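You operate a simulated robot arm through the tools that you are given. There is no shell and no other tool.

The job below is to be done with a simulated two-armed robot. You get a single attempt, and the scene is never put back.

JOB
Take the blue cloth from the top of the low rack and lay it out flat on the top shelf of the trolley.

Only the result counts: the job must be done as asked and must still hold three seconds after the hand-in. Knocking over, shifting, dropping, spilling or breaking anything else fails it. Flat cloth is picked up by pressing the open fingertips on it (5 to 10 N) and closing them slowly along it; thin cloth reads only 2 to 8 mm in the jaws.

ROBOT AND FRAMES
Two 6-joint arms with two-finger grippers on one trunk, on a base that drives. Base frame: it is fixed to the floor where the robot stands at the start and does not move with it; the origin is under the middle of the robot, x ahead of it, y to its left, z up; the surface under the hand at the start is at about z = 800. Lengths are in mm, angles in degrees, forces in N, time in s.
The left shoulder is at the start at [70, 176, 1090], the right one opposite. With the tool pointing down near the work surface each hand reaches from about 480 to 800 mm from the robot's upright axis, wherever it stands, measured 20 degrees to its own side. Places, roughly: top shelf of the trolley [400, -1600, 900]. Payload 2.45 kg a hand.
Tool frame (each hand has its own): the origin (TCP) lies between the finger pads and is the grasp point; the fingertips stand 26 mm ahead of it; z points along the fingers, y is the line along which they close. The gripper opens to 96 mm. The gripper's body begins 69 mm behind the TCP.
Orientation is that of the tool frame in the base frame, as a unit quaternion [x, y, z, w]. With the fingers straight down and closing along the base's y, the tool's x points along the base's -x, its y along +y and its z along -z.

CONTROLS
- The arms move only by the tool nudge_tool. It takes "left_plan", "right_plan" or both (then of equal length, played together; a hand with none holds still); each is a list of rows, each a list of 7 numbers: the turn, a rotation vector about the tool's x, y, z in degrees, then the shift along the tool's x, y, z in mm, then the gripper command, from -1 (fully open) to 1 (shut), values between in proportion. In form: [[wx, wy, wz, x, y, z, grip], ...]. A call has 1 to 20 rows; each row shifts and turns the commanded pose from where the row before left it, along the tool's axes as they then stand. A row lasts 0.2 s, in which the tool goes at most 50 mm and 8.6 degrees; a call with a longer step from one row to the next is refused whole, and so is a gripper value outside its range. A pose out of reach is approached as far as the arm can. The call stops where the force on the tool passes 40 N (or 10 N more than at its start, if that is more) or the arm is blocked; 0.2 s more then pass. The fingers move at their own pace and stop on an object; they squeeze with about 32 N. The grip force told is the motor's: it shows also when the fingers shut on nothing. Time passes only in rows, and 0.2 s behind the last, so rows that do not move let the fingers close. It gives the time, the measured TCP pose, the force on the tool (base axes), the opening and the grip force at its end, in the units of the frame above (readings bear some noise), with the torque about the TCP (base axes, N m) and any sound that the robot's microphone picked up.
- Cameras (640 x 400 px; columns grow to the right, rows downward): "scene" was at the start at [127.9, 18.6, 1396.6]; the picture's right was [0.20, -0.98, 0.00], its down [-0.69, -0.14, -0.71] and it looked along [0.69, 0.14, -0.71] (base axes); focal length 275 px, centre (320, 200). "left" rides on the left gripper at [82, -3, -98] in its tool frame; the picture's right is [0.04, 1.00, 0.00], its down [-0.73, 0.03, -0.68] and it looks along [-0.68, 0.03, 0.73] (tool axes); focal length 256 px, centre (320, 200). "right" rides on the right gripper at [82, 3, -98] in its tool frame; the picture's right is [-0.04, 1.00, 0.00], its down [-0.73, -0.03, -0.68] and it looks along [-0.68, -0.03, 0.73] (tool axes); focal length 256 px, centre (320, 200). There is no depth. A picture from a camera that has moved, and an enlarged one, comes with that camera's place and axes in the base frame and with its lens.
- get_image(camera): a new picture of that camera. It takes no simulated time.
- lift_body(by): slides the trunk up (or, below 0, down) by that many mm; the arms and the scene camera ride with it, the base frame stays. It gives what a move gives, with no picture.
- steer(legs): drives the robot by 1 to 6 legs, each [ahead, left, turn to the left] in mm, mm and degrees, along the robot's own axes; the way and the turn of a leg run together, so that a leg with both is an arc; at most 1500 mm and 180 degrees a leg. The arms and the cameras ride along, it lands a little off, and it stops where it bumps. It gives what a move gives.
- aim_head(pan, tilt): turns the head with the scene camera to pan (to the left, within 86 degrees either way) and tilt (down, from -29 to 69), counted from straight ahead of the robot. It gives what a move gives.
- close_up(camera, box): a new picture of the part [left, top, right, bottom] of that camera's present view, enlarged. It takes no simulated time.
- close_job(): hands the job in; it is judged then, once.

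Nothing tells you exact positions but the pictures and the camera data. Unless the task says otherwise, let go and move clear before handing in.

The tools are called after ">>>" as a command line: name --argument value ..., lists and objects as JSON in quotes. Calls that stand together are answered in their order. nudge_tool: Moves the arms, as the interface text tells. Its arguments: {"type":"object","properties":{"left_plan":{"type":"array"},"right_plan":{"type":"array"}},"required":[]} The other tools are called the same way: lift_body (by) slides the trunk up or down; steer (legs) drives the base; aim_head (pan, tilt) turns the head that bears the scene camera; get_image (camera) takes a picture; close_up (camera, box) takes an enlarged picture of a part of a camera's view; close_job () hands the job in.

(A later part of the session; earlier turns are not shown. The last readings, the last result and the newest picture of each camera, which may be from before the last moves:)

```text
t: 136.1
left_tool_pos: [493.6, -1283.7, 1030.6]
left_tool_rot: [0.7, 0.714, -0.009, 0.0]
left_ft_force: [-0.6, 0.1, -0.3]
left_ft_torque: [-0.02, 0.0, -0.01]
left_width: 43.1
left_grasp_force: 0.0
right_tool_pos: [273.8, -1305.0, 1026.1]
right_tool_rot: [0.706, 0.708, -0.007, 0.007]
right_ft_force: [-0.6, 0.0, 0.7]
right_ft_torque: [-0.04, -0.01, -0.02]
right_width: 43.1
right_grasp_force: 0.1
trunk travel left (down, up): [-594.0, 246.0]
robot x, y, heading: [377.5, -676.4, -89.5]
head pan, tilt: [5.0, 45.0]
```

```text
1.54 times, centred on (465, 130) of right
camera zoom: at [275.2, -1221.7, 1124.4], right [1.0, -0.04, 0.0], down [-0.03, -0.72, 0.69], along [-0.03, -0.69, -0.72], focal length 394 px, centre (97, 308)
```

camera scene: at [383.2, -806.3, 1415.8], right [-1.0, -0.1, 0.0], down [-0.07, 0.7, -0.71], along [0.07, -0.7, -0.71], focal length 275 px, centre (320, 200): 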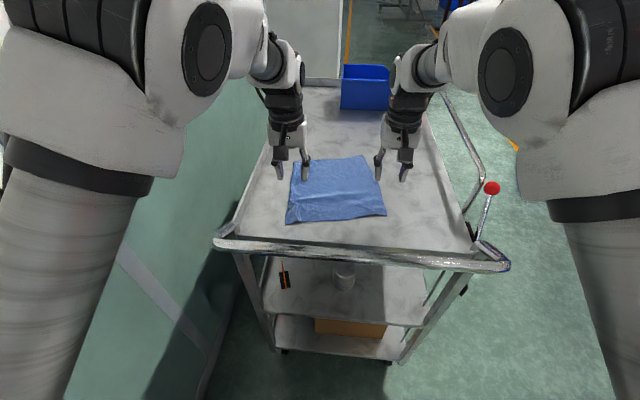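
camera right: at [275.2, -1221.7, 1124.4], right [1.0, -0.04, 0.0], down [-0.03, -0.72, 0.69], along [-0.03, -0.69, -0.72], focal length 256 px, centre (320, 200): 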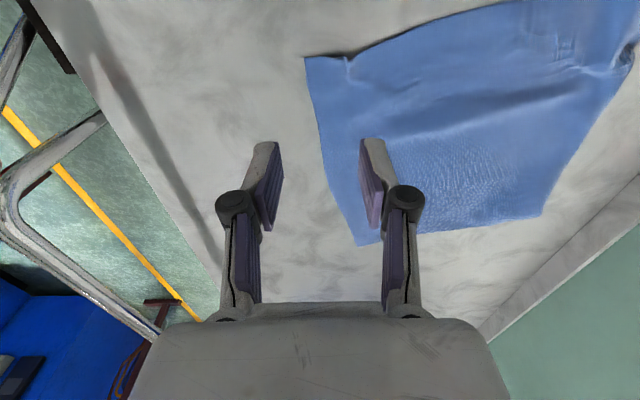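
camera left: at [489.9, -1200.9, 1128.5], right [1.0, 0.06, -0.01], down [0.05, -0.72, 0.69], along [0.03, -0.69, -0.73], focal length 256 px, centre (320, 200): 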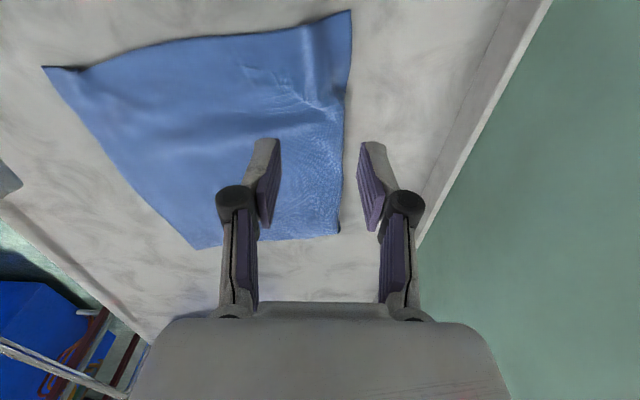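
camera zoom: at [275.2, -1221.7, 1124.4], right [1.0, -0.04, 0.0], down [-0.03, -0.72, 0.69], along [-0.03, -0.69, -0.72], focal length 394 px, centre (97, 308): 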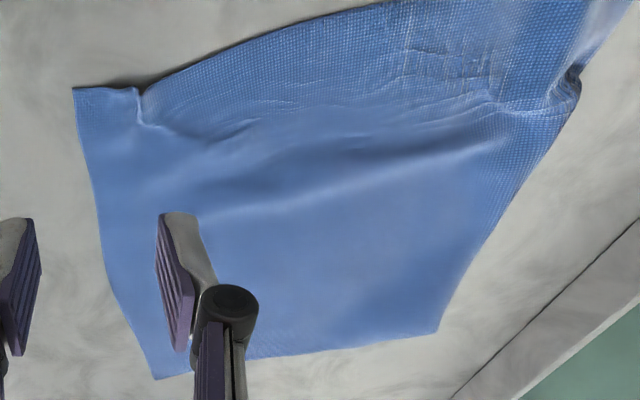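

>>> close_up --camera "left" --box '[290, 120, 370, 250]'

>>> close_up --camera "scene" --box '[280, 145, 320, 225]'

>>> close_up --camera "right" --box '[300, 40, 420, 250]'

>>> close_up --camera "scene" --box '[350, 145, 400, 225]'

```text
3.08 times, centred on (330, 185) of left
camera zoom: at [489.9, -1200.9, 1128.5], right [1.0, 0.06, -0.01], down [0.05, -0.72, 0.69], along [0.03, -0.69, -0.73], focal length 788 px, centre (289, 246)
```

zoom: 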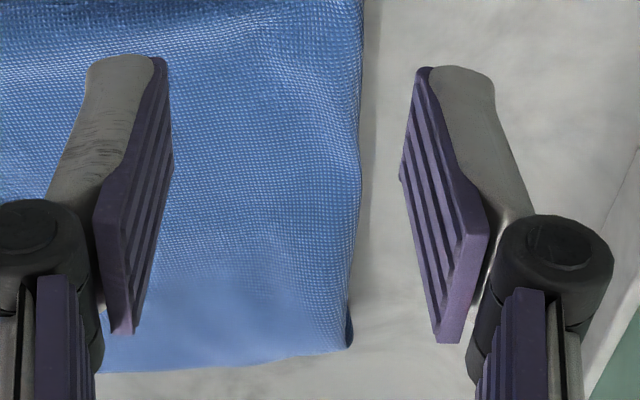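

```text
5.00 times, centred on (300, 185) of scene
camera zoom: at [383.2, -806.3, 1415.8], right [-1.0, -0.1, 0.0], down [-0.07, 0.7, -0.71], along [0.07, -0.7, -0.71], focal length 1376 px, centre (420, 275)
```

zoom: 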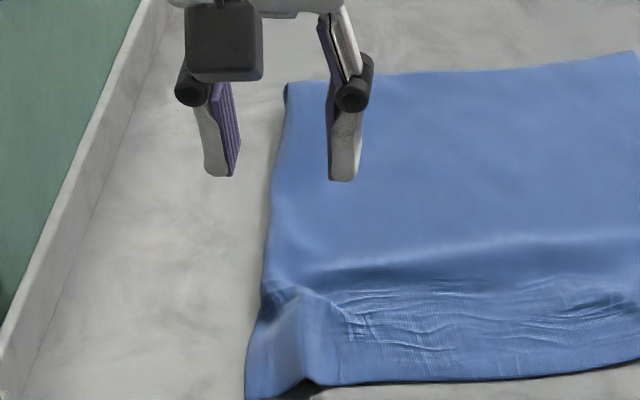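

```text
1.90 times, centred on (360, 145) of right
camera zoom: at [275.2, -1221.7, 1124.4], right [1.0, -0.04, 0.0], down [-0.03, -0.72, 0.69], along [-0.03, -0.69, -0.72], focal length 488 px, centre (244, 305)
```

zoom: 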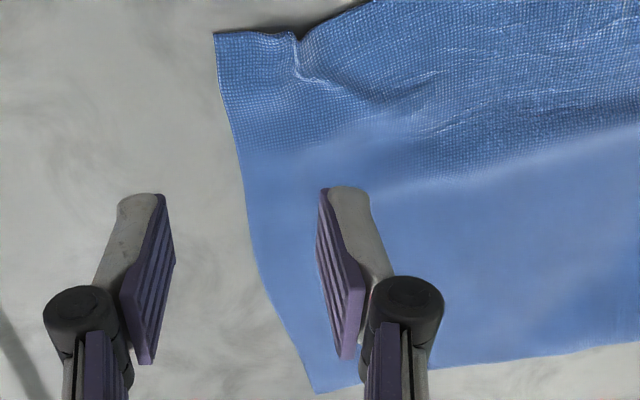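

```text
5.00 times, centred on (375, 185) of scene
camera zoom: at [383.2, -806.3, 1415.8], right [-1.0, -0.1, 0.0], down [-0.07, 0.7, -0.71], along [0.07, -0.7, -0.71], focal length 1376 px, centre (45, 275)
```

zoom: 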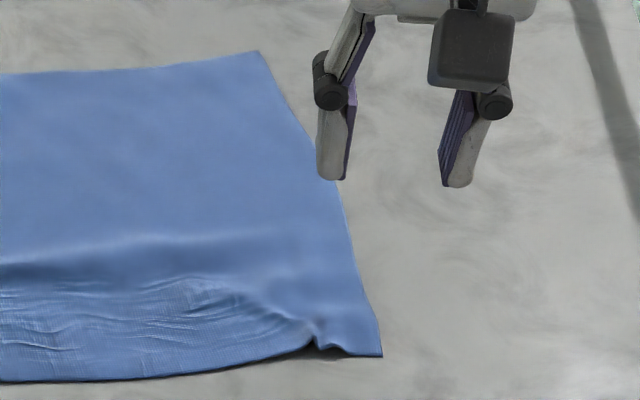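

Measuring the corners, the far edge is only about 214 mm long instead of 280, and the left edge looks rounded with a dark hollow at its far end. So a strip along the left side is folded underneath. I'll fix it by pinching near that fold and lifting it so it opens. First I move 70 mm closer.

>>> steer --legs '[[70, 0, 0]]'

>>> get_image --camera "left"

>>> get_image --camera "scene"

```text
t: 137.1
left_tool_pos: [493.5, -1354.5, 1029.2]
left_tool_rot: [0.701, 0.713, -0.009, 0.001]
left_ft_force: [-0.7, 0.3, -0.6]
left_ft_torque: [0.01, -0.01, -0.01]
left_width: 43.1
left_grasp_force: 0.1
right_tool_pos: [272.4, -1374.9, 1026.7]
right_tool_rot: [0.707, 0.707, -0.006, 0.007]
right_ft_force: [0.2, -0.8, 0.3]
right_ft_torque: [0.06, -0.02, 0.0]
right_width: 43.4
right_grasp_force: 0.1
trunk travel left (down, up): [-594.0, 246.0]
robot x, y, heading: [378.6, -748.7, -89.4]
head pan, tilt: [5.0, 45.0]
```

```text
taken
camera left: at [489.1, -1272.1, 1127.8], right [1.0, 0.06, -0.01], down [0.05, -0.72, 0.69], along [0.03, -0.69, -0.73], focal length 256 px, centre (320, 200)
```

left: 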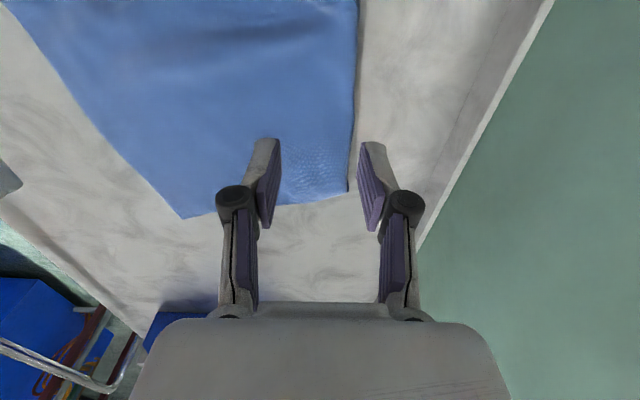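

```text
taken
camera scene: at [383.4, -877.4, 1415.8], right [-1.0, -0.09, 0.0], down [-0.07, 0.7, -0.71], along [0.07, -0.7, -0.71], focal length 275 px, centre (320, 200)
```

scene: 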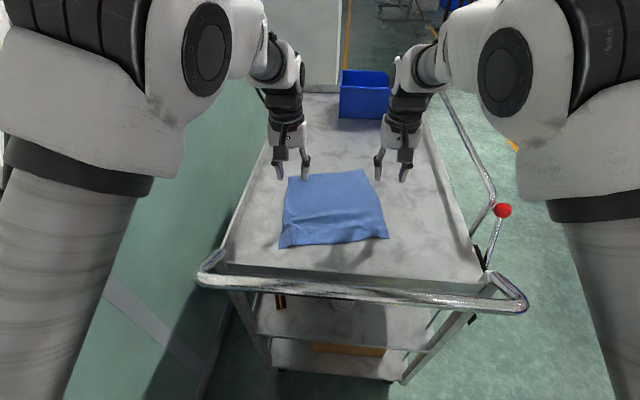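

I'll use the left hand near the far-left of the fold: come in over about (503, −1442) with the fingers part open, press lightly, pinch, and lift to see if the strip opens.

>>> nudge_tool --left_plan '[[0, 0, 0, -11, 1.2, 11, 0.375], [0, 0, 0, -11, 1.2, 11, 0.375], [0, 0, 0, -11, 1.2, 11, 0.375], [0, 0, 0, -11, 1.2, 11, 0.375], [0, 0, 0, -11, 1.2, 11, 0.375], [0, 0, 0, -11, 1.2, 11, 0.375], [0, 0, 0, -11, 1.2, 11, 0.375], [0, 0, 0, -11, 1.2, 11, 0.375]]'

>>> get_image --camera "left"

```text
t: 138.9
left_tool_pos: [503.3, -1444.4, 941.1]
left_tool_rot: [0.701, 0.713, -0.009, -0.001]
left_ft_force: [0.1, -0.4, -0.8]
left_ft_torque: [0.03, 0.01, 0.0]
left_width: 29.9
left_grasp_force: 0.1
right_tool_pos: [272.6, -1376.0, 1025.3]
right_tool_rot: [0.706, 0.708, -0.007, 0.006]
right_ft_force: [0.6, -0.6, -0.2]
right_ft_torque: [0.0, 0.02, 0.03]
right_width: 43.0
right_grasp_force: 0.1
trunk travel left (down, up): [-594.0, 246.0]
robot x, y, heading: [376.1, -747.5, -89.8]
head pan, tilt: [5.0, 45.0]
```

```text
taken
camera left: at [500.0, -1361.6, 1040.1], right [1.0, 0.06, -0.01], down [0.05, -0.72, 0.69], along [0.03, -0.69, -0.73], focal length 256 px, centre (320, 200)
```

left: 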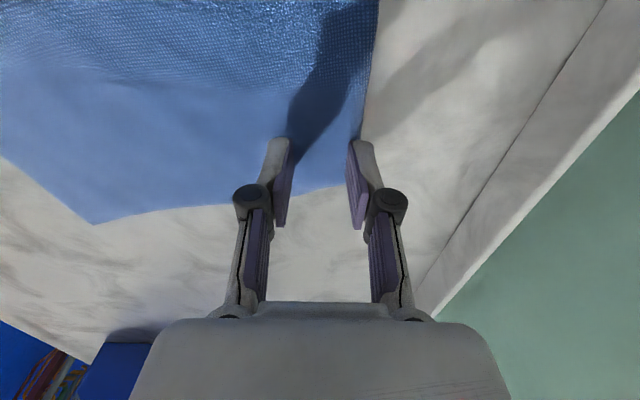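

>>> nudge_tool --left_plan '[[0, 0, 0, 0, 0, 3, 0.375], [0, 0, 0, 0, 0, 3, 0.375], [0, 0, 0, 0, 0, 2, 0.375], [0, 0, 0, 0, 0, 1.5, 0.375], [0, 0, 0, 0, 0, 1, 0.375], [0, 0, 0, 0, 0, 0.5, 0.375]]'

```text
t: 140.3
left_tool_pos: [502.9, -1443.2, 929.8]
left_tool_rot: [0.701, 0.713, -0.008, 0.001]
left_ft_force: [-0.1, -0.8, 1.3]
left_ft_torque: [-0.05, -0.03, 0.03]
left_width: 29.9
left_grasp_force: 0.1
right_tool_pos: [272.6, -1375.3, 1025.6]
right_tool_rot: [0.707, 0.707, -0.006, 0.006]
right_ft_force: [0.0, -0.3, -0.2]
right_ft_torque: [0.02, 0.01, -0.01]
right_width: 43.2
right_grasp_force: 0.1
trunk travel left (down, up): [-594.0, 246.0]
robot x, y, heading: [376.6, -750.9, -89.6]
head pan, tilt: [5.0, 45.0]
```

>>> nudge_tool --left_plan '[[0, 0, 0, 0, 0, 0.8, 0.375], [0, 0, 0, 0, 0, 0.8, 0.375], [0, 0, 0, 0, 0, 0, 0.375]]'

```text
t: 141.1
left_tool_pos: [502.9, -1443.1, 929.4]
left_tool_rot: [0.701, 0.713, -0.009, 0.0]
left_ft_force: [0.2, -0.1, 3.7]
left_ft_torque: [-0.02, -0.08, 0.01]
left_width: 30.3
left_grasp_force: 0.5
right_tool_pos: [272.5, -1376.2, 1025.9]
right_tool_rot: [0.706, 0.708, -0.006, 0.006]
right_ft_force: [-0.4, 0.7, 0.5]
right_ft_torque: [0.0, 0.0, 0.0]
right_width: 43.5
right_grasp_force: 0.0
trunk travel left (down, up): [-594.0, 246.0]
robot x, y, heading: [375.1, -750.4, -89.6]
head pan, tilt: [5.0, 45.0]
```

The fingertips are on two layers, which confirms the fold. I'll press a touch more and close slowly.

>>> nudge_tool --left_plan '[[0, 0, 0, 0, 0, 0.3, 0.42], [0, 0, 0, 0, 0, 0, 0.47], [0, 0, 0, 0, 0, 0, 0.52], [0, 0, 0, 0, 0, 0, 0.57], [0, 0, 0, 0, 0, 0, 0.62], [0, 0, 0, 0, 0, 0, 0.67], [0, 0, 0, 0, 0, 0, 0.72], [0, 0, 0, 0, 0, 0, 0.77], [0, 0, 0, 0, 0, 0, 0.82]]'

>>> close_up --camera "left" --box '[200, 80, 440, 230]'

```text
t: 143.1
left_tool_pos: [502.5, -1443.5, 928.8]
left_tool_rot: [0.701, 0.713, -0.009, -0.001]
left_ft_force: [-0.2, 0.4, 5.9]
left_ft_torque: [-0.04, -0.02, 0.02]
left_width: 9.4
left_grasp_force: 0.9
right_tool_pos: [270.4, -1374.5, 1026.4]
right_tool_rot: [0.707, 0.707, -0.007, 0.006]
right_ft_force: [-0.4, 0.6, 0.9]
right_ft_torque: [-0.03, 0.06, -0.04]
right_width: 43.2
right_grasp_force: 0.1
trunk travel left (down, up): [-594.0, 246.0]
robot x, y, heading: [378.4, -750.2, -89.5]
head pan, tilt: [5.0, 45.0]
```

```text
2.67 times, centred on (320, 155) of left
camera zoom: at [498.3, -1360.8, 1028.0], right [1.0, 0.06, -0.01], down [0.05, -0.72, 0.69], along [0.03, -0.69, -0.73], focal length 683 px, centre (320, 320)
```

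zoom: 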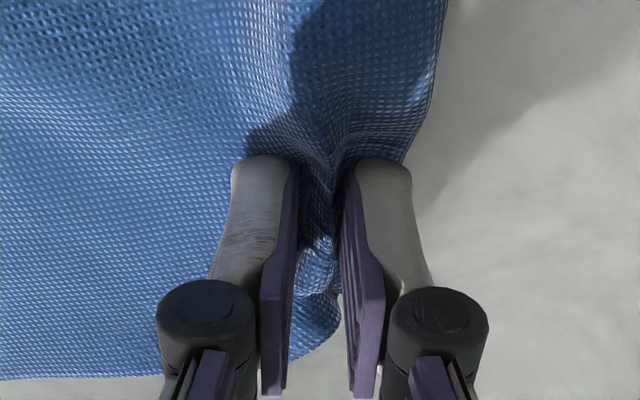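

Gathering is going well. I'll close fully and lift a little to see whether the folded strip drops open.

>>> nudge_tool --left_plan '[[0, 0, 0, 0, 0, 0, 0.88], [0, 0, 0, 0, 0, 0, 0.94], [0, 0, 0, 0, 0, 0, 1], [0, 0, 0, 0, 0, 0, 1], [0, 0, 0, 0, 0, 0, 1], [0, 0, 0, 0, 0, -8, 1], [0, 0, 0, 0, 0, -12, 1], [0, 0, 0, 0, 0, -15, 1], [0, 0, 0, 0, 0, -15, 1], [0, 0, 0, 0, 0, -15, 1], [0, 0, 0, 0, 0, -15, 1]]'

>>> get_image --camera "left"

>>> get_image --camera "right"

>>> close_up --camera "scene" --box '[250, 120, 410, 260]'

```text
t: 145.5
left_tool_pos: [502.3, -1443.2, 1006.9]
left_tool_rot: [0.701, 0.713, -0.009, -0.001]
left_ft_force: [-0.2, -0.7, -3.9]
left_ft_torque: [0.0, -0.03, 0.0]
left_width: 4.0
left_grasp_force: 27.5
right_tool_pos: [271.1, -1375.8, 1026.7]
right_tool_rot: [0.706, 0.708, -0.006, 0.006]
right_ft_force: [0.1, 0.6, -0.1]
right_ft_torque: [-0.01, -0.01, 0.0]
right_width: 43.1
right_grasp_force: 0.0
trunk travel left (down, up): [-594.0, 246.0]
robot x, y, heading: [379.4, -750.8, -89.5]
head pan, tilt: [5.0, 45.0]
```

```text
taken
camera left: at [498.9, -1360.1, 1106.6], right [1.0, 0.06, -0.01], down [0.05, -0.72, 0.69], along [0.03, -0.69, -0.73], focal length 256 px, centre (320, 200)
```

left: 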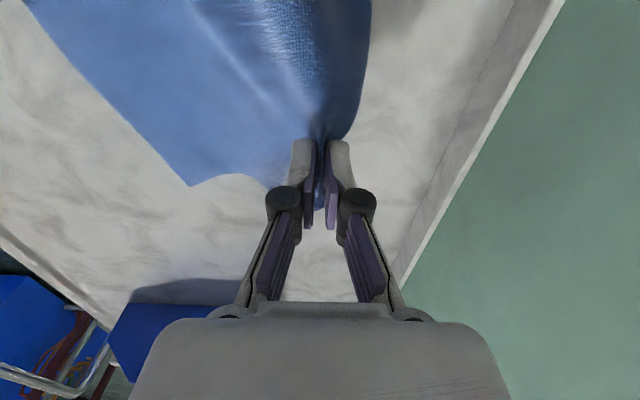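

```text
taken
camera right: at [274.2, -1291.9, 1123.8], right [1.0, -0.04, 0.0], down [-0.03, -0.72, 0.69], along [-0.03, -0.69, -0.72], focal length 256 px, centre (320, 200)
```

right: 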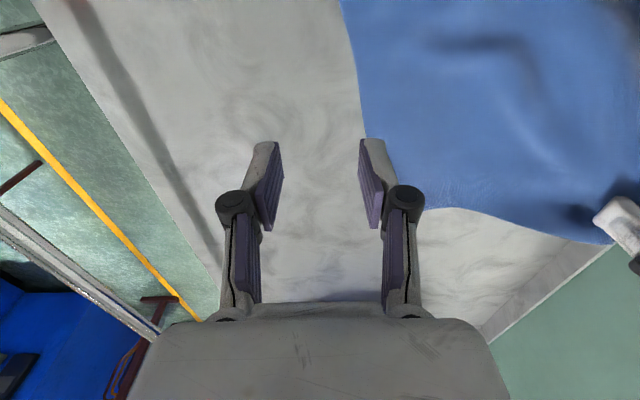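

```text
2.86 times, centred on (330, 190) of scene
camera zoom: at [383.2, -877.1, 1415.7], right [-1.0, -0.09, 0.0], down [-0.07, 0.7, -0.71], along [0.07, -0.7, -0.71], focal length 786 px, centre (291, 229)
```

zoom: 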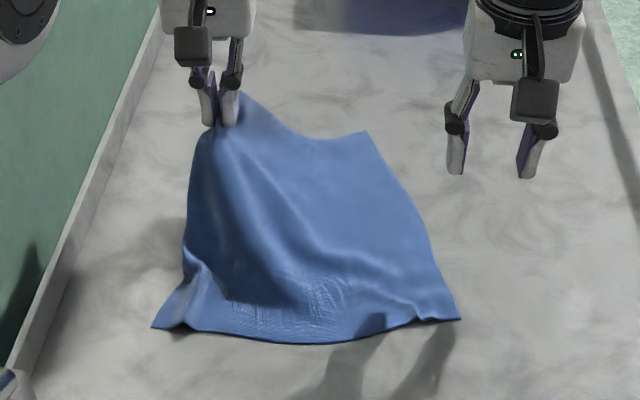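

>>> nudge_tool --left_plan '[[0, 0, 0, 0, 0, -15, 1], [0, 0, 0, 0, 0, -15, 1], [0, 0, 0, 0, 0, -15, 1], [0, 0, 0, 0, 0, -15, 1], [0, 0, 0, 0, 0, 0, 1], [0, 0, 0, 0, 0, 0, 1]]'

>>> get_image --camera "left"

>>> get_image --camera "right"

>>> close_up --camera "scene" --box '[250, 100, 410, 240]'

```text
t: 146.9
left_tool_pos: [504.6, -1442.3, 1067.7]
left_tool_rot: [0.701, 0.713, -0.009, -0.001]
left_ft_force: [-0.5, 0.4, 2.4]
left_ft_torque: [-0.02, 0.05, -0.02]
left_width: 1.9
left_grasp_force: 29.1
right_tool_pos: [272.4, -1375.1, 1025.6]
right_tool_rot: [0.707, 0.707, -0.006, 0.006]
right_ft_force: [-0.6, -1.2, 0.6]
right_ft_torque: [0.02, 0.02, 0.0]
right_width: 43.3
right_grasp_force: 0.0
trunk travel left (down, up): [-594.0, 246.0]
robot x, y, heading: [379.5, -747.9, -89.5]
head pan, tilt: [5.0, 45.0]
```

```text
taken
camera left: at [500.4, -1360.4, 1166.8], right [1.0, 0.06, -0.01], down [0.05, -0.72, 0.69], along [0.03, -0.69, -0.73], focal length 256 px, centre (320, 200)
```

left: 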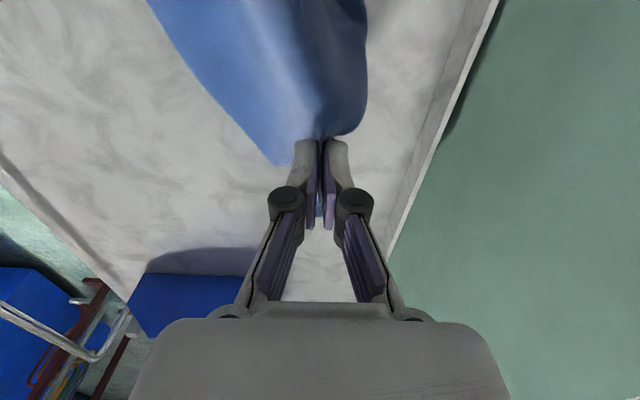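

```text
taken
camera right: at [274.4, -1292.1, 1123.7], right [1.0, -0.04, 0.0], down [-0.03, -0.72, 0.69], along [-0.03, -0.69, -0.72], focal length 256 px, centre (320, 200)
```

right: 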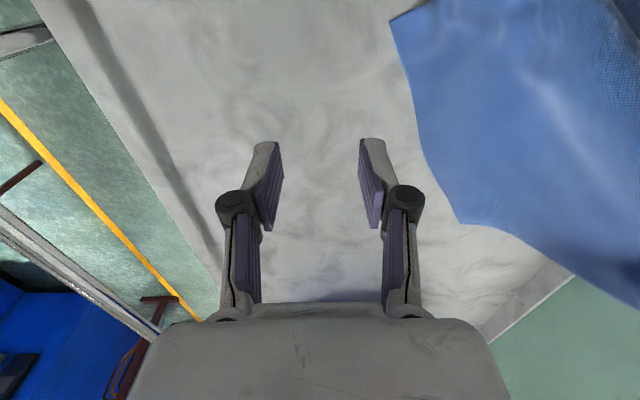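

```text
2.86 times, centred on (330, 170) of scene
camera zoom: at [383.4, -877.3, 1415.7], right [-1.0, -0.09, 0.0], down [-0.07, 0.7, -0.71], along [0.07, -0.7, -0.71], focal length 786 px, centre (291, 286)
```

zoom: 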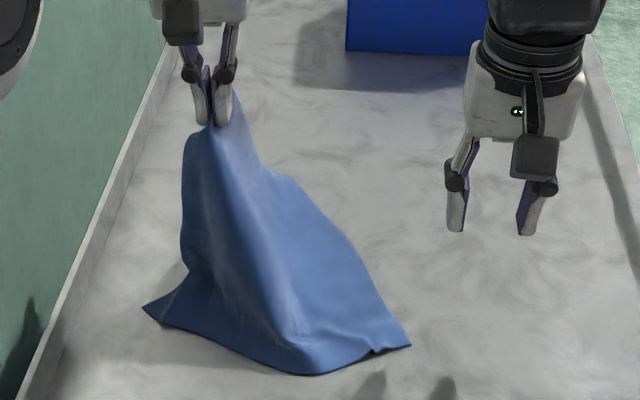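

The pinch caught both layers, so the strip stays folded. I'll set this back down and release it. A better plan is to re-grip the near edge right at its corners with the grippers turned 90°, so the sheet hangs without pleats, and then re-lay it.

>>> nudge_tool --left_plan '[[0, 0, 0, 0, 0, 18, 1], [0, 0, 0, 0, 0, 18, 1], [0, 0, 0, 0, 0, 18, 1], [0, 0, 0, 0, 0, 18, 1], [0, 0, 0, 0, 0, 18, 1], [0, 0, 0, 0, 0, 18, 1], [0, 0, 0, 0, 0, 18, 1], [0, 0, 0, 0, 0, 8, 1], [0, 0, 0, 0, 0, 0, 0.9], [0, 0, 0, 0, 0, 0, 0.75], [0, 0, 0, 0, 0, 0, 0.6], [0, 0, 0, 0, 0, 0, 0.45], [0, 0, 0, 0, 0, 0, 0.3], [0, 0, 0, 0, 0, -5, 0.1], [0, 0, 0, 0, 0, -25, 0], [0, 0, 0, 0, 0, -30, 0], [0, 0, 0, 0, 0, -30, 0], [0, 0, 0, 0, 0, -30, 0]]'

>>> get_image --camera "left"

>>> close_up --camera "scene" --box '[250, 130, 410, 260]'

```text
t: 150.7
left_tool_pos: [505.0, -1440.7, 1057.2]
left_tool_rot: [0.701, 0.713, -0.009, 0.0]
left_ft_force: [-0.1, 0.9, -0.3]
left_ft_torque: [-0.01, 0.0, 0.01]
left_width: 48.1
left_grasp_force: 0.0
right_tool_pos: [274.0, -1374.1, 1026.4]
right_tool_rot: [0.707, 0.708, -0.006, 0.006]
right_ft_force: [0.4, -0.3, 1.2]
right_ft_torque: [-0.03, -0.03, 0.04]
right_width: 43.2
right_grasp_force: 0.1
trunk travel left (down, up): [-594.0, 246.0]
robot x, y, heading: [374.7, -750.2, -89.4]
head pan, tilt: [5.0, 45.0]
```

```text
taken
camera left: at [500.6, -1358.0, 1155.6], right [1.0, 0.06, -0.01], down [0.05, -0.72, 0.69], along [0.03, -0.69, -0.73], focal length 256 px, centre (320, 200)
```

left: 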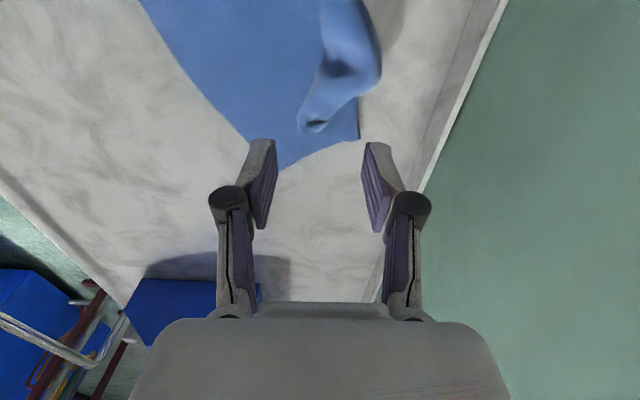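

```text
3.08 times, centred on (330, 195) of scene
camera zoom: at [383.4, -876.7, 1415.7], right [-1.0, -0.09, 0.0], down [-0.07, 0.7, -0.71], along [0.07, -0.7, -0.71], focal length 846 px, centre (289, 215)
```

zoom: 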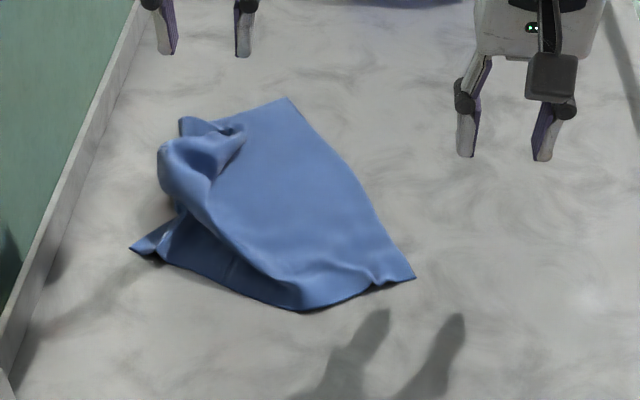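

Releasing it left a rolled ridge on the left, and the cloth has shifted toward +x, but both near corners are exposed at about (561, −1332) and (327, −1323). I'll back off and shift left so I'm centred on that near edge. Then I'll turn the grippers 90° in free air.

>>> nudge_tool --left_plan '[[0, 0, 0, 8, 0, -10, 0], [0, 0, 0, 8, 0, -10, 0], [0, 0, 0, 8, 0, -10, 0], [0, 0, 0, 8, 0, -10, 0]]' --right_plan '[[0, 0, 0, -8, 0, -15, 0], [0, 0, 0, -8, 0, -15, 0], [0, 0, 0, 0, 0, -15, 0], [0, 0, 0, 0, 0, -15, 0]]'

>>> steer --legs '[[-85, 67, 0]]'

>>> get_image --camera "scene"

>>> get_image --camera "left"

>>> get_image --camera "right"

```text
t: 151.7
left_tool_pos: [504.3, -1409.3, 1094.9]
left_tool_rot: [0.701, 0.713, -0.008, 0.0]
left_ft_force: [-0.3, 0.4, -0.4]
left_ft_torque: [0.01, 0.02, -0.01]
left_width: 48.4
left_grasp_force: 0.1
right_tool_pos: [270.2, -1389.2, 1085.9]
right_tool_rot: [0.706, 0.708, -0.006, 0.007]
right_ft_force: [0.1, 0.4, 0.1]
right_ft_torque: [-0.01, -0.02, 0.0]
right_width: 48.3
right_grasp_force: 0.1
trunk travel left (down, up): [-594.0, 246.0]
robot x, y, heading: [377.5, -748.4, -89.6]
head pan, tilt: [5.0, 45.0]
```

```text
t: 152.8
left_tool_pos: [570.4, -1322.2, 1094.6]
left_tool_rot: [0.699, 0.715, -0.009, 0.0]
left_ft_force: [0.4, 0.4, 0.3]
left_ft_torque: [0.02, 0.03, 0.01]
left_width: 48.0
left_grasp_force: 0.0
right_tool_pos: [337.8, -1305.2, 1086.4]
right_tool_rot: [0.706, 0.708, -0.007, 0.006]
right_ft_force: [0.2, -0.7, -0.1]
right_ft_torque: [-0.02, 0.01, 0.0]
right_width: 48.1
right_grasp_force: 0.2
trunk travel left (down, up): [-594.0, 246.0]
robot x, y, heading: [443.0, -661.1, -89.3]
head pan, tilt: [5.0, 45.0]
```

```text
taken
camera scene: at [448.7, -791.4, 1415.6], right [-1.0, -0.1, 0.0], down [-0.07, 0.7, -0.71], along [0.07, -0.7, -0.71], focal length 275 px, centre (320, 200)
```

scene: 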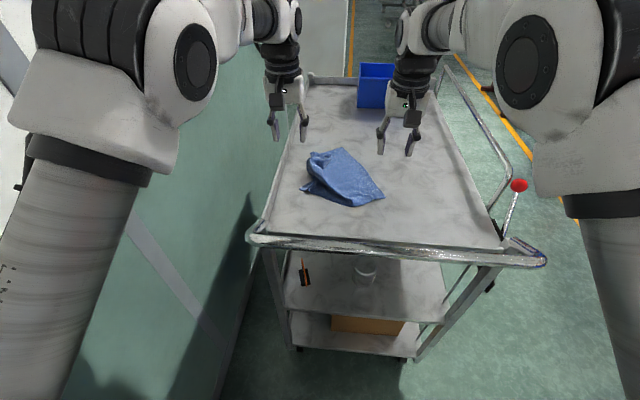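

```text
taken
camera left: at [566.2, -1240.6, 1193.5], right [1.0, 0.06, -0.01], down [0.05, -0.72, 0.69], along [0.03, -0.69, -0.73], focal length 256 px, centre (320, 200)
```

left: 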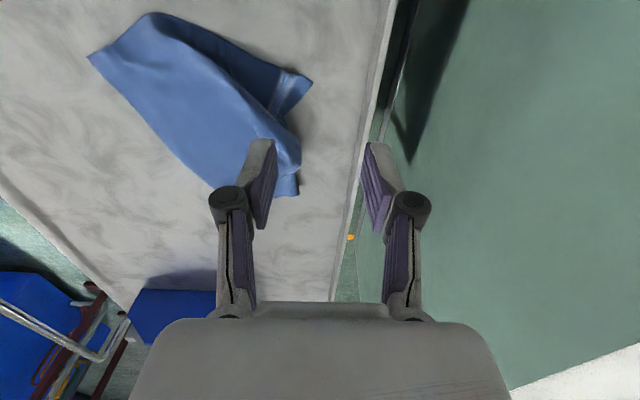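

```text
taken
camera right: at [340.4, -1221.2, 1183.9], right [1.0, -0.04, 0.0], down [-0.03, -0.72, 0.69], along [-0.03, -0.69, -0.72], focal length 256 px, centre (320, 200)
```

right: 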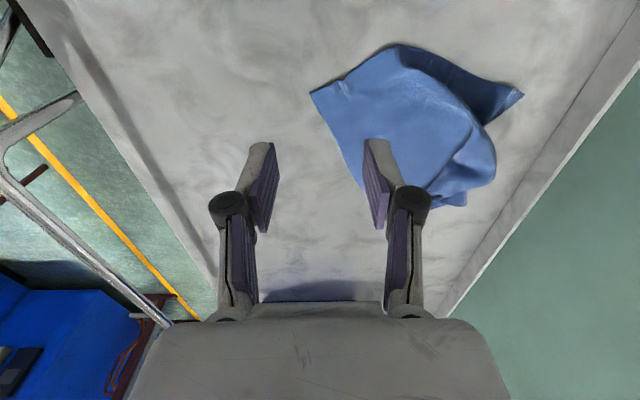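

>>> close_up --camera "left" --box '[70, 0, 330, 210]'

>>> close_up --camera "right" --box '[295, 30, 535, 220]'

>>> close_up --camera "scene" --box '[290, 135, 400, 215]'

```text
1.90 times, centred on (200, 105) of left
camera zoom: at [566.2, -1240.6, 1193.5], right [1.0, 0.06, -0.01], down [0.05, -0.72, 0.69], along [0.03, -0.69, -0.73], focal length 488 px, centre (549, 381)
```

zoom: 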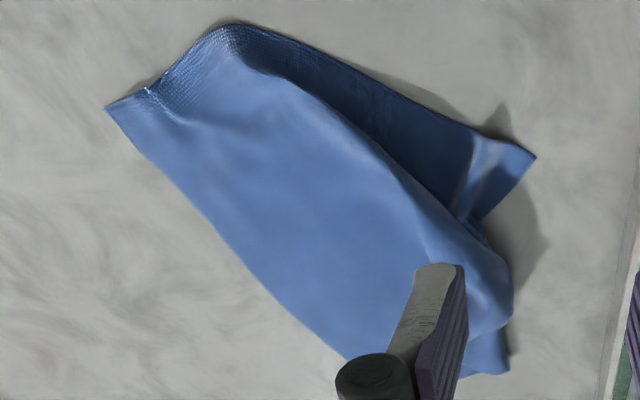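

```text
2.11 times, centred on (415, 125) of right
camera zoom: at [340.4, -1221.2, 1183.9], right [1.0, -0.04, 0.0], down [-0.03, -0.72, 0.69], along [-0.03, -0.69, -0.72], focal length 539 px, centre (120, 358)
```

zoom: 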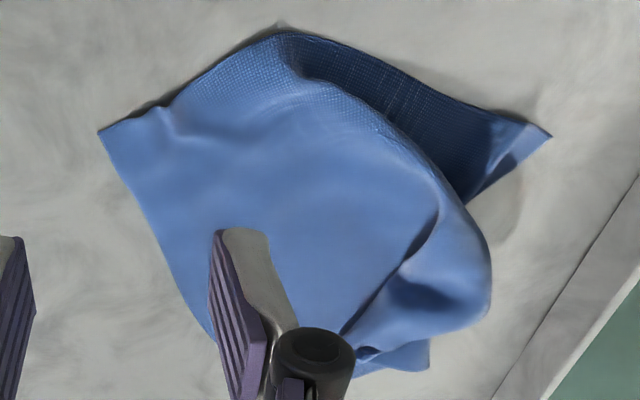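

```text
5.00 times, centred on (345, 175) of scene
camera zoom: at [448.7, -791.4, 1415.6], right [-1.0, -0.1, 0.0], down [-0.07, 0.7, -0.71], along [0.07, -0.7, -0.71], focal length 1376 px, centre (195, 325)
```

zoom: 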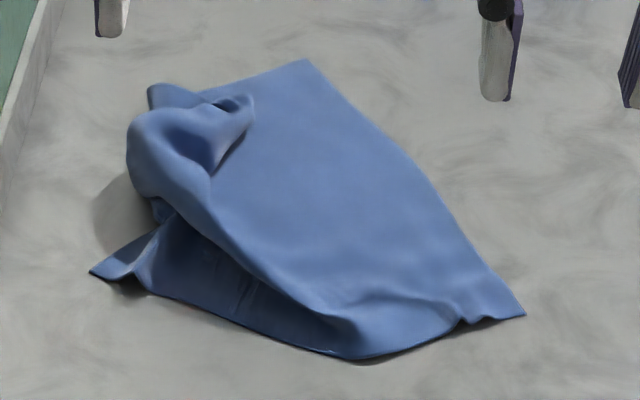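

The near edge is fully exposed in a gentle arc from (325, −1324) through (417, −1283) to (561, −1335), and both its corners are single layer. I'll turn both grippers 90° in free air, camera sides outward, so they close across that edge.

>>> nudge_tool --left_plan '[[0, 0, 7.5, 0, 0, 0, 0.3], [0, 0, 7.5, 0, 0, 0, 0.3], [0, 0, 7.5, 0, 0, 0, 0.3], [0, 0, 7.5, 0, 0, 0, 0.3], [0, 0, 7.5, 0, 0, 0, 0.3], [0, 0, 7.5, 0, 0, 0, 0.3], [0, 0, 7.5, 0, 0, 0, 0.3], [0, 0, 7.5, 0, 0, 0, 0.3], [0, 0, 7.5, 0, 0, 0, 0.3], [0, 0, 7.5, 0, 0, 0, 0.3], [0, 0, 7.5, 0, 0, 0, 0.3], [0, 0, 7.5, 0, 0, 0, 0.3]]' --right_plan '[[0, 0, -7.5, 0, 0, 0, 0.3], [0, 0, -7.5, 0, 0, 0, 0.3], [0, 0, -7.5, 0, 0, 0, 0.3], [0, 0, -7.5, 0, 0, 0, 0.3], [0, 0, -7.5, 0, 0, 0, 0.3], [0, 0, -7.5, 0, 0, 0, 0.3], [0, 0, -7.5, 0, 0, 0, 0.3], [0, 0, -7.5, 0, 0, 0, 0.3], [0, 0, -7.5, 0, 0, 0, 0.3], [0, 0, -7.5, 0, 0, 0, 0.3], [0, 0, -7.5, 0, 0, 0, 0.3], [0, 0, -7.5, 0, 0, 0, 0.3]]'

>>> get_image --camera "left"

>>> get_image --camera "right"

>>> get_image --camera "scene"

```text
t: 155.4
left_tool_pos: [570.5, -1323.2, 1095.4]
left_tool_rot: [1.0, 0.008, -0.006, 0.007]
left_ft_force: [0.0, 0.2, -0.5]
left_ft_torque: [0.04, 0.02, 0.01]
left_width: 33.7
left_grasp_force: 0.0
right_tool_pos: [338.6, -1304.1, 1086.9]
right_tool_rot: [-0.004, 1.0, -0.009, 0.001]
right_ft_force: [-0.5, -0.4, -0.4]
right_ft_torque: [0.0, 0.01, -0.01]
right_width: 33.6
right_grasp_force: 0.1
trunk travel left (down, up): [-594.0, 246.0]
robot x, y, heading: [441.9, -663.4, -89.3]
head pan, tilt: [5.0, 45.0]
```

```text
taken
camera left: at [652.4, -1317.2, 1193.0], right [0.06, -1.0, 0.01], down [-0.72, -0.03, 0.69], along [-0.69, -0.05, -0.73], focal length 256 px, centre (320, 200)
```

left: 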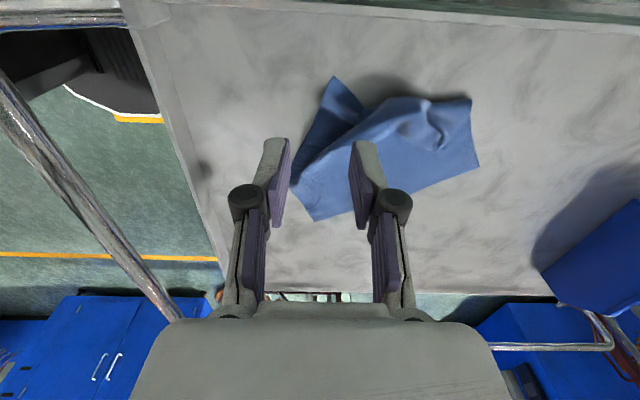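

```text
taken
camera right: at [255.8, -1300.4, 1185.5], right [0.03, 1.0, -0.02], down [0.73, -0.01, 0.68], along [0.68, -0.04, -0.73], focal length 256 px, centre (320, 200)
```

right: 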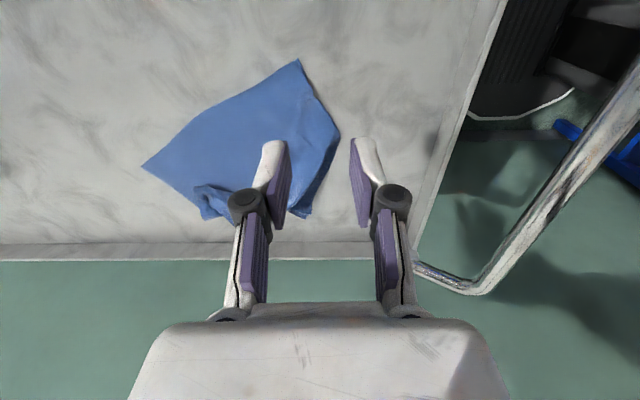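

```text
taken
camera scene: at [448.6, -791.2, 1415.7], right [-1.0, -0.1, 0.0], down [-0.07, 0.7, -0.71], along [0.07, -0.7, -0.71], focal length 275 px, centre (320, 200)
```

scene: 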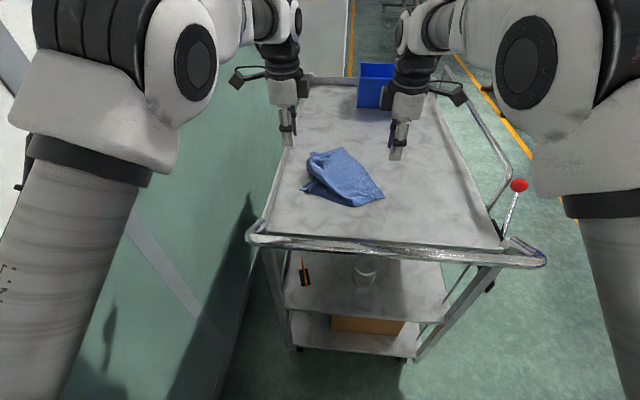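

Turning works. I'll align each gripper with its corner (left about +21°, right about −29°) and move to hover just above the two near corners.

>>> nudge_tool --left_plan '[[0, 0, 7, 0, 0, 0, 0.5], [0, 0, 7, 0, 0, 0, 0.5], [0, 0, 7, 0, 0, 0, 0.5], [0, 0, 0, 0, 0, 0, 0.5], [0, 0, 0, -5.8, 8.4, 24, 0.5], [0, 0, 0, -5.8, 8.4, 24, 0.5], [0, 0, 0, -5.8, 8.4, 24, 0.5], [0, 0, 0, -5.8, 8.4, 24, 0.5], [0, 0, 0, -5.8, 8.4, 24, 0.5], [0, 0, 0, -5.7, 8.6, 24, 0.5]]' --right_plan '[[0, 0, -7.5, 0, 0, 0, 0.5], [0, 0, -7.5, 0, 0, 0, 0.5], [0, 0, -7.5, 0, 0, 0, 0.5], [0, 0, -6.5, 0, 0, 0, 0.5], [0, 0, 0, 0.6, -7.8, 23, 0.5], [0, 0, 0, 0.6, -7.8, 23, 0.5], [0, 0, 0, 0.6, -7.8, 23, 0.5], [0, 0, 0, 0.6, -7.8, 23, 0.5], [0, 0, 0, 0.7, -7.8, 23, 0.5], [0, 0, 0, 0.7, -7.9, 23, 0.5]]'

>>> get_image --camera "left"

>>> get_image --camera "right"

>>> close_up --camera "scene" --box '[270, 110, 430, 230]'

```text
t: 157.7
left_tool_pos: [519.5, -1361.9, 950.9]
left_tool_rot: [0.985, -0.171, -0.005, 0.007]
left_ft_force: [0.3, -0.4, 0.0]
left_ft_torque: [0.05, 0.01, 0.01]
left_width: 23.8
left_grasp_force: 0.0
right_tool_pos: [358.9, -1351.5, 945.2]
right_tool_rot: [-0.252, 0.968, -0.007, -0.002]
right_ft_force: [-0.4, -0.2, -0.2]
right_ft_torque: [0.03, 0.01, 0.03]
right_width: 24.1
right_grasp_force: 0.1
trunk travel left (down, up): [-594.0, 246.0]
robot x, y, heading: [442.8, -658.8, -89.8]
head pan, tilt: [5.0, 45.0]
```

```text
taken
camera left: at [598.2, -1386.0, 1050.0], right [-0.3, -0.95, 0.01], down [-0.69, 0.23, 0.68], along [-0.66, 0.2, -0.73], focal length 256 px, centre (320, 200)
```

left: 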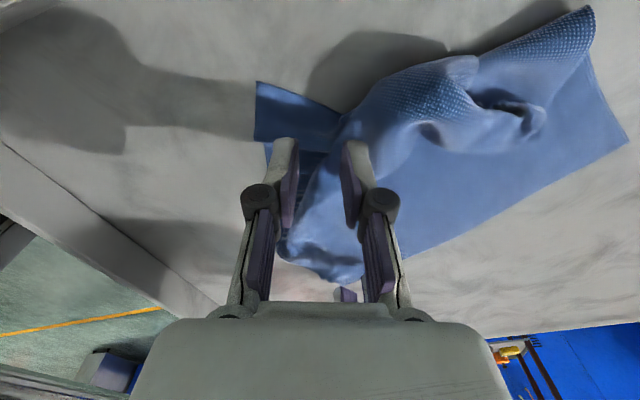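

```text
taken
camera right: at [284.7, -1387.6, 1045.2], right [-0.45, 0.89, -0.01], down [0.65, 0.34, 0.67], along [0.6, 0.3, -0.74], focal length 256 px, centre (320, 200)
```

right: 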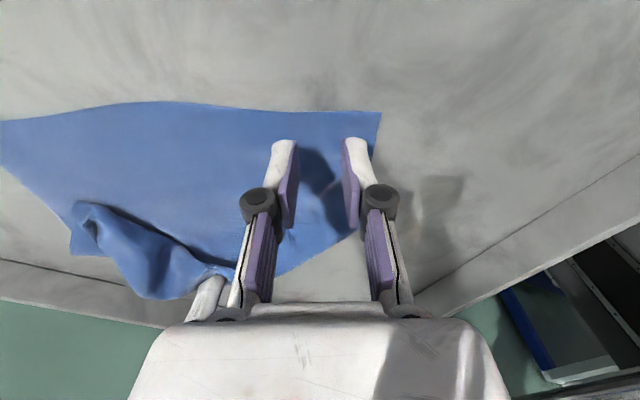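

```text
3.33 times, centred on (350, 170) of scene
camera zoom: at [448.5, -793.5, 1415.5], right [-1.0, -0.1, 0.0], down [-0.07, 0.71, -0.71], along [0.07, -0.7, -0.71], focal length 917 px, centre (220, 300)
```

zoom: 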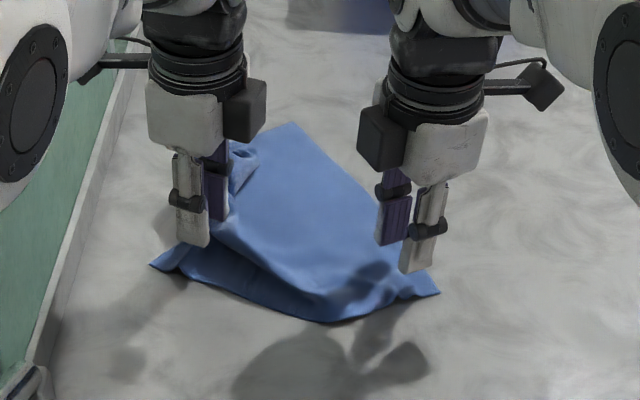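

The right fingers are well placed at the near-right corner. On the left the far finger would touch the rolled ridge, so I'll shift closer to the corner with a narrower opening, then come down.

>>> nudge_tool --left_plan '[[0, 0, 0, 3, -4, 0, 0.667], [0, 0, 0, 3, -4, 0, 0.667], [0, 0, 0, 0, 0, 6, 0.667], [0, 0, 0, 0, 0, 6, 0.667], [0, 0, 0, 0, 0, 4, 0.667]]' --right_plan '[[0, 0, 0, 0, 0, 0, 0.5], [0, 0, 0, 0, 0, 0, 0.5], [0, 0, 0, 0, 0, 4, 0.5], [0, 0, 0, 0, 0, 4, 0.5], [0, 0, 0, 0, 0, 4, 0.5]]'

>>> close_up --camera "left" --box '[200, 50, 440, 230]'

>>> close_up --camera "right" --box '[200, 50, 440, 230]'

```text
t: 158.8
left_tool_pos: [527.2, -1355.4, 936.3]
left_tool_rot: [0.985, -0.171, -0.005, 0.007]
left_ft_force: [-0.1, 0.3, -0.2]
left_ft_torque: [0.02, 0.03, 0.04]
left_width: 16.0
left_grasp_force: 0.0
right_tool_pos: [357.8, -1349.8, 935.2]
right_tool_rot: [-0.252, 0.968, -0.009, -0.002]
right_ft_force: [-0.2, 0.4, 0.5]
right_ft_torque: [0.0, 0.03, 0.0]
right_width: 23.9
right_grasp_force: 0.1
trunk travel left (down, up): [-594.0, 246.0]
robot x, y, heading: [443.6, -660.5, -89.5]
head pan, tilt: [5.0, 45.0]
```

```text
2.22 times, centred on (320, 140) of left
camera zoom: at [606.0, -1379.2, 1035.3], right [-0.3, -0.95, 0.02], down [-0.69, 0.23, 0.68], along [-0.66, 0.2, -0.73], focal length 569 px, centre (320, 333)
```

zoom: 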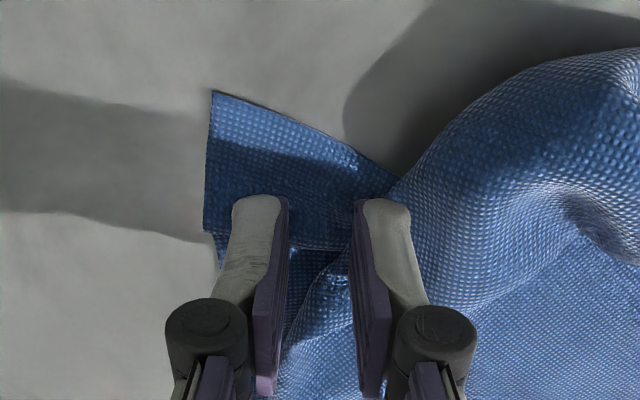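

```text
2.22 times, centred on (320, 140) of right
camera zoom: at [283.1, -1385.1, 1036.3], right [-0.45, 0.89, -0.02], down [0.66, 0.34, 0.67], along [0.6, 0.29, -0.74], focal length 569 px, centre (320, 333)
```

zoom: 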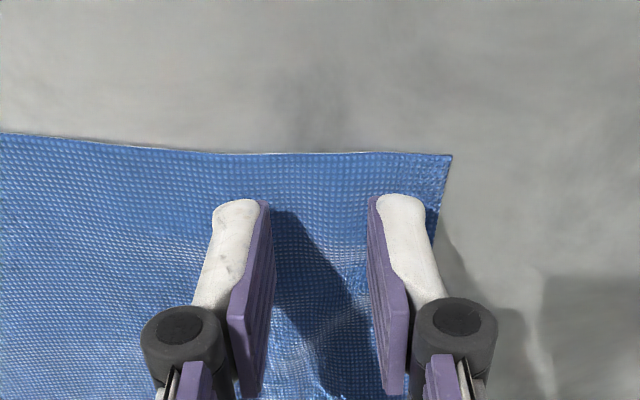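

>>> nudge_tool --left_plan '[[0, 0, 0, 4, -2, 0, 0.667], [0, 0, 0, 4, -2, 0, 0.667], [0, 0, 0, 0, 0, 3, 0.667], [0, 0, 0, 0, 0, 2, 0.667], [0, 0, 0, 0, 0, 1, 0.667]]' --right_plan '[[0, 0, 0, 0, 0, 0, 0.5], [0, 0, 0, 0, 0, 2, 0.5], [0, 0, 0, 0, 0, 2, 0.5], [0, 0, 0, 0, 0, 1, 0.5], [0, 0, 0, 0, 0, 1, 0.5]]'

>>> close_up --camera "left" --box '[200, 50, 440, 230]'

```text
t: 160.1
left_tool_pos: [536.8, -1354.9, 930.2]
left_tool_rot: [0.985, -0.172, -0.005, 0.007]
left_ft_force: [0.2, 0.2, 0.9]
left_ft_torque: [-0.01, 0.02, 0.06]
left_width: 16.0
left_grasp_force: 0.0
right_tool_pos: [359.5, -1350.5, 931.5]
right_tool_rot: [-0.252, 0.968, -0.008, -0.003]
right_ft_force: [-0.7, 0.1, -0.2]
right_ft_torque: [0.03, -0.03, 0.0]
right_width: 24.0
right_grasp_force: 0.0
trunk travel left (down, up): [-594.0, 246.0]
robot x, y, heading: [439.9, -662.7, -89.8]
head pan, tilt: [5.0, 45.0]
```

```text
2.22 times, centred on (320, 140) of left
camera zoom: at [614.9, -1378.3, 1029.1], right [-0.3, -0.95, 0.02], down [-0.69, 0.23, 0.68], along [-0.66, 0.2, -0.73], focal length 569 px, centre (320, 333)
```

zoom: 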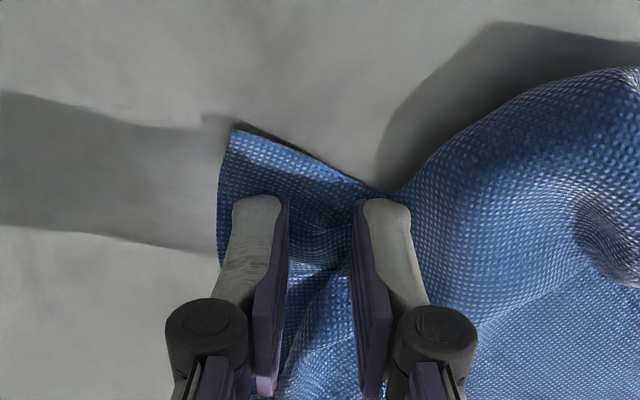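

>>> nudge_tool --left_plan '[[0, 0, 0, 0, 0, 0.7, 0.667], [0, 0, 0, 0, 0, 0.7, 0.667], [0, 0, 0, 0, 0, 0, 0.667]]' --right_plan '[[0, 0, 0, 0, 0, 1, 0.5], [0, 0, 0, 0, 0, 1, 0.5], [0, 0, 0, 0, 0, 0.8, 0.5]]'

```text
t: 160.8
left_tool_pos: [536.4, -1354.6, 928.7]
left_tool_rot: [0.985, -0.172, -0.005, 0.008]
left_ft_force: [0.2, -0.6, 5.6]
left_ft_torque: [-0.11, 0.03, 0.05]
left_width: 16.2
left_grasp_force: 0.4
right_tool_pos: [358.8, -1350.7, 927.8]
right_tool_rot: [-0.252, 0.968, -0.009, -0.002]
right_ft_force: [0.5, 0.8, -0.1]
right_ft_torque: [-0.03, 0.01, -0.02]
right_width: 24.0
right_grasp_force: 0.0
trunk travel left (down, up): [-594.0, 246.0]
robot x, y, heading: [440.5, -661.3, -89.3]
head pan, tilt: [5.0, 45.0]
```

>>> nudge_tool --left_plan '[[0, 0, 0, 0, 0, 0, 0.667], [0, 0, 0, 0, 0, 0, 0.667], [0, 0, 0, 0, 0, 0, 0.667]]' --right_plan '[[0, 0, 0, 0, 0, 0.8, 0.5], [0, 0, 0, 0, 0, 0.5, 0.5], [0, 0, 0, 0, 0, 0, 0.5]]'

```text
t: 161.7
left_tool_pos: [537.0, -1354.0, 929.0]
left_tool_rot: [0.985, -0.171, -0.005, 0.007]
left_ft_force: [-0.3, -1.4, 6.7]
left_ft_torque: [-0.16, -0.01, 0.03]
left_width: 16.2
left_grasp_force: 0.4
right_tool_pos: [357.4, -1349.4, 927.1]
right_tool_rot: [-0.252, 0.968, -0.009, -0.002]
right_ft_force: [-0.2, -0.3, 3.1]
right_ft_torque: [0.06, 0.03, 0.01]
right_width: 23.6
right_grasp_force: 0.1
trunk travel left (down, up): [-594.0, 246.0]
robot x, y, heading: [443.4, -659.0, -89.3]
head pan, tilt: [5.0, 45.0]
```

Both are pressing in range. Closing slowly.

>>> nudge_tool --left_plan '[[0, 0, 0, 0, 0, 0, 0.7], [0, 0, 0, 0, 0, 0, 0.73], [0, 0, 0, 0, 0, 0, 0.76], [0, 0, 0, 0, 0, 0, 0.79], [0, 0, 0, 0, 0, 0, 0.82], [0, 0, 0, 0, 0, 0, 0.85], [0, 0, 0, 0, 0, 0, 0.88]]' --right_plan '[[0, 0, 0, 0, 0, 0.4, 0.55], [0, 0, 0, 0, 0, 0, 0.6], [0, 0, 0, 0, 0, 0, 0.65], [0, 0, 0, 0, 0, 0, 0.7], [0, 0, 0, 0, 0, 0, 0.75], [0, 0, 0, 0, 0, 0, 0.8], [0, 0, 0, 0, 0, 0, 0.85]]'

>>> close_up --camera "left" --box '[200, 50, 440, 230]'

>>> close_up --camera "right" --box '[200, 50, 440, 230]'

```text
t: 163.2
left_tool_pos: [536.9, -1353.5, 927.7]
left_tool_rot: [0.985, -0.173, -0.005, 0.007]
left_ft_force: [-0.3, 0.1, 4.3]
left_ft_torque: [-0.07, 0.0, 0.0]
left_width: 5.9
left_grasp_force: 0.1
right_tool_pos: [357.8, -1349.8, 927.4]
right_tool_rot: [-0.252, 0.968, -0.009, -0.003]
right_ft_force: [0.3, -0.7, 1.4]
right_ft_torque: [-0.02, 0.0, 0.01]
right_width: 6.7
right_grasp_force: 0.1
trunk travel left (down, up): [-594.0, 246.0]
robot x, y, heading: [444.8, -664.0, -89.6]
head pan, tilt: [5.0, 45.0]
```

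```text
2.22 times, centred on (320, 140) of left
camera zoom: at [614.8, -1377.2, 1027.8], right [-0.3, -0.95, 0.02], down [-0.69, 0.23, 0.68], along [-0.66, 0.2, -0.73], focal length 569 px, centre (320, 333)
```

zoom: 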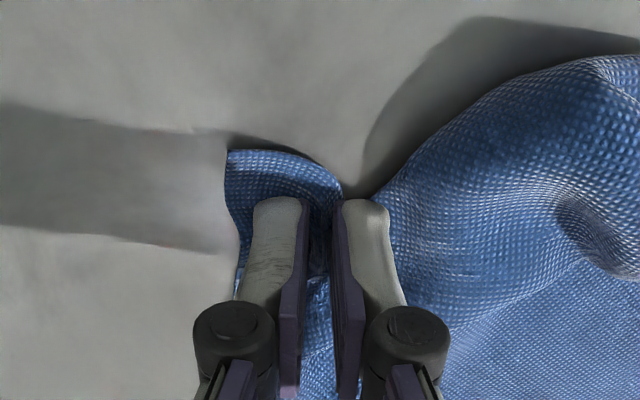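

```text
2.22 times, centred on (320, 140) of right
camera zoom: at [283.9, -1385.3, 1027.3], right [-0.45, 0.89, -0.02], down [0.66, 0.34, 0.67], along [0.6, 0.29, -0.74], focal length 569 px, centre (320, 333)
```

zoom: 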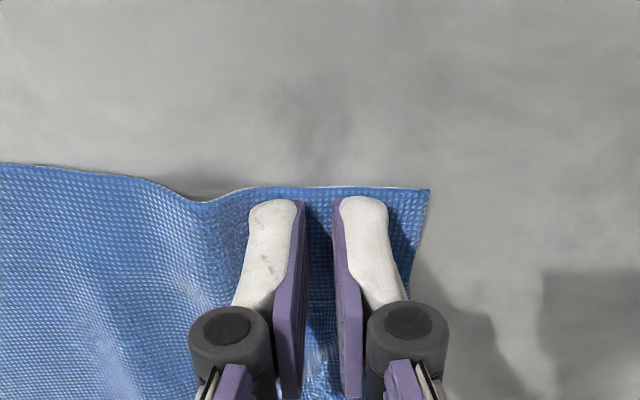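

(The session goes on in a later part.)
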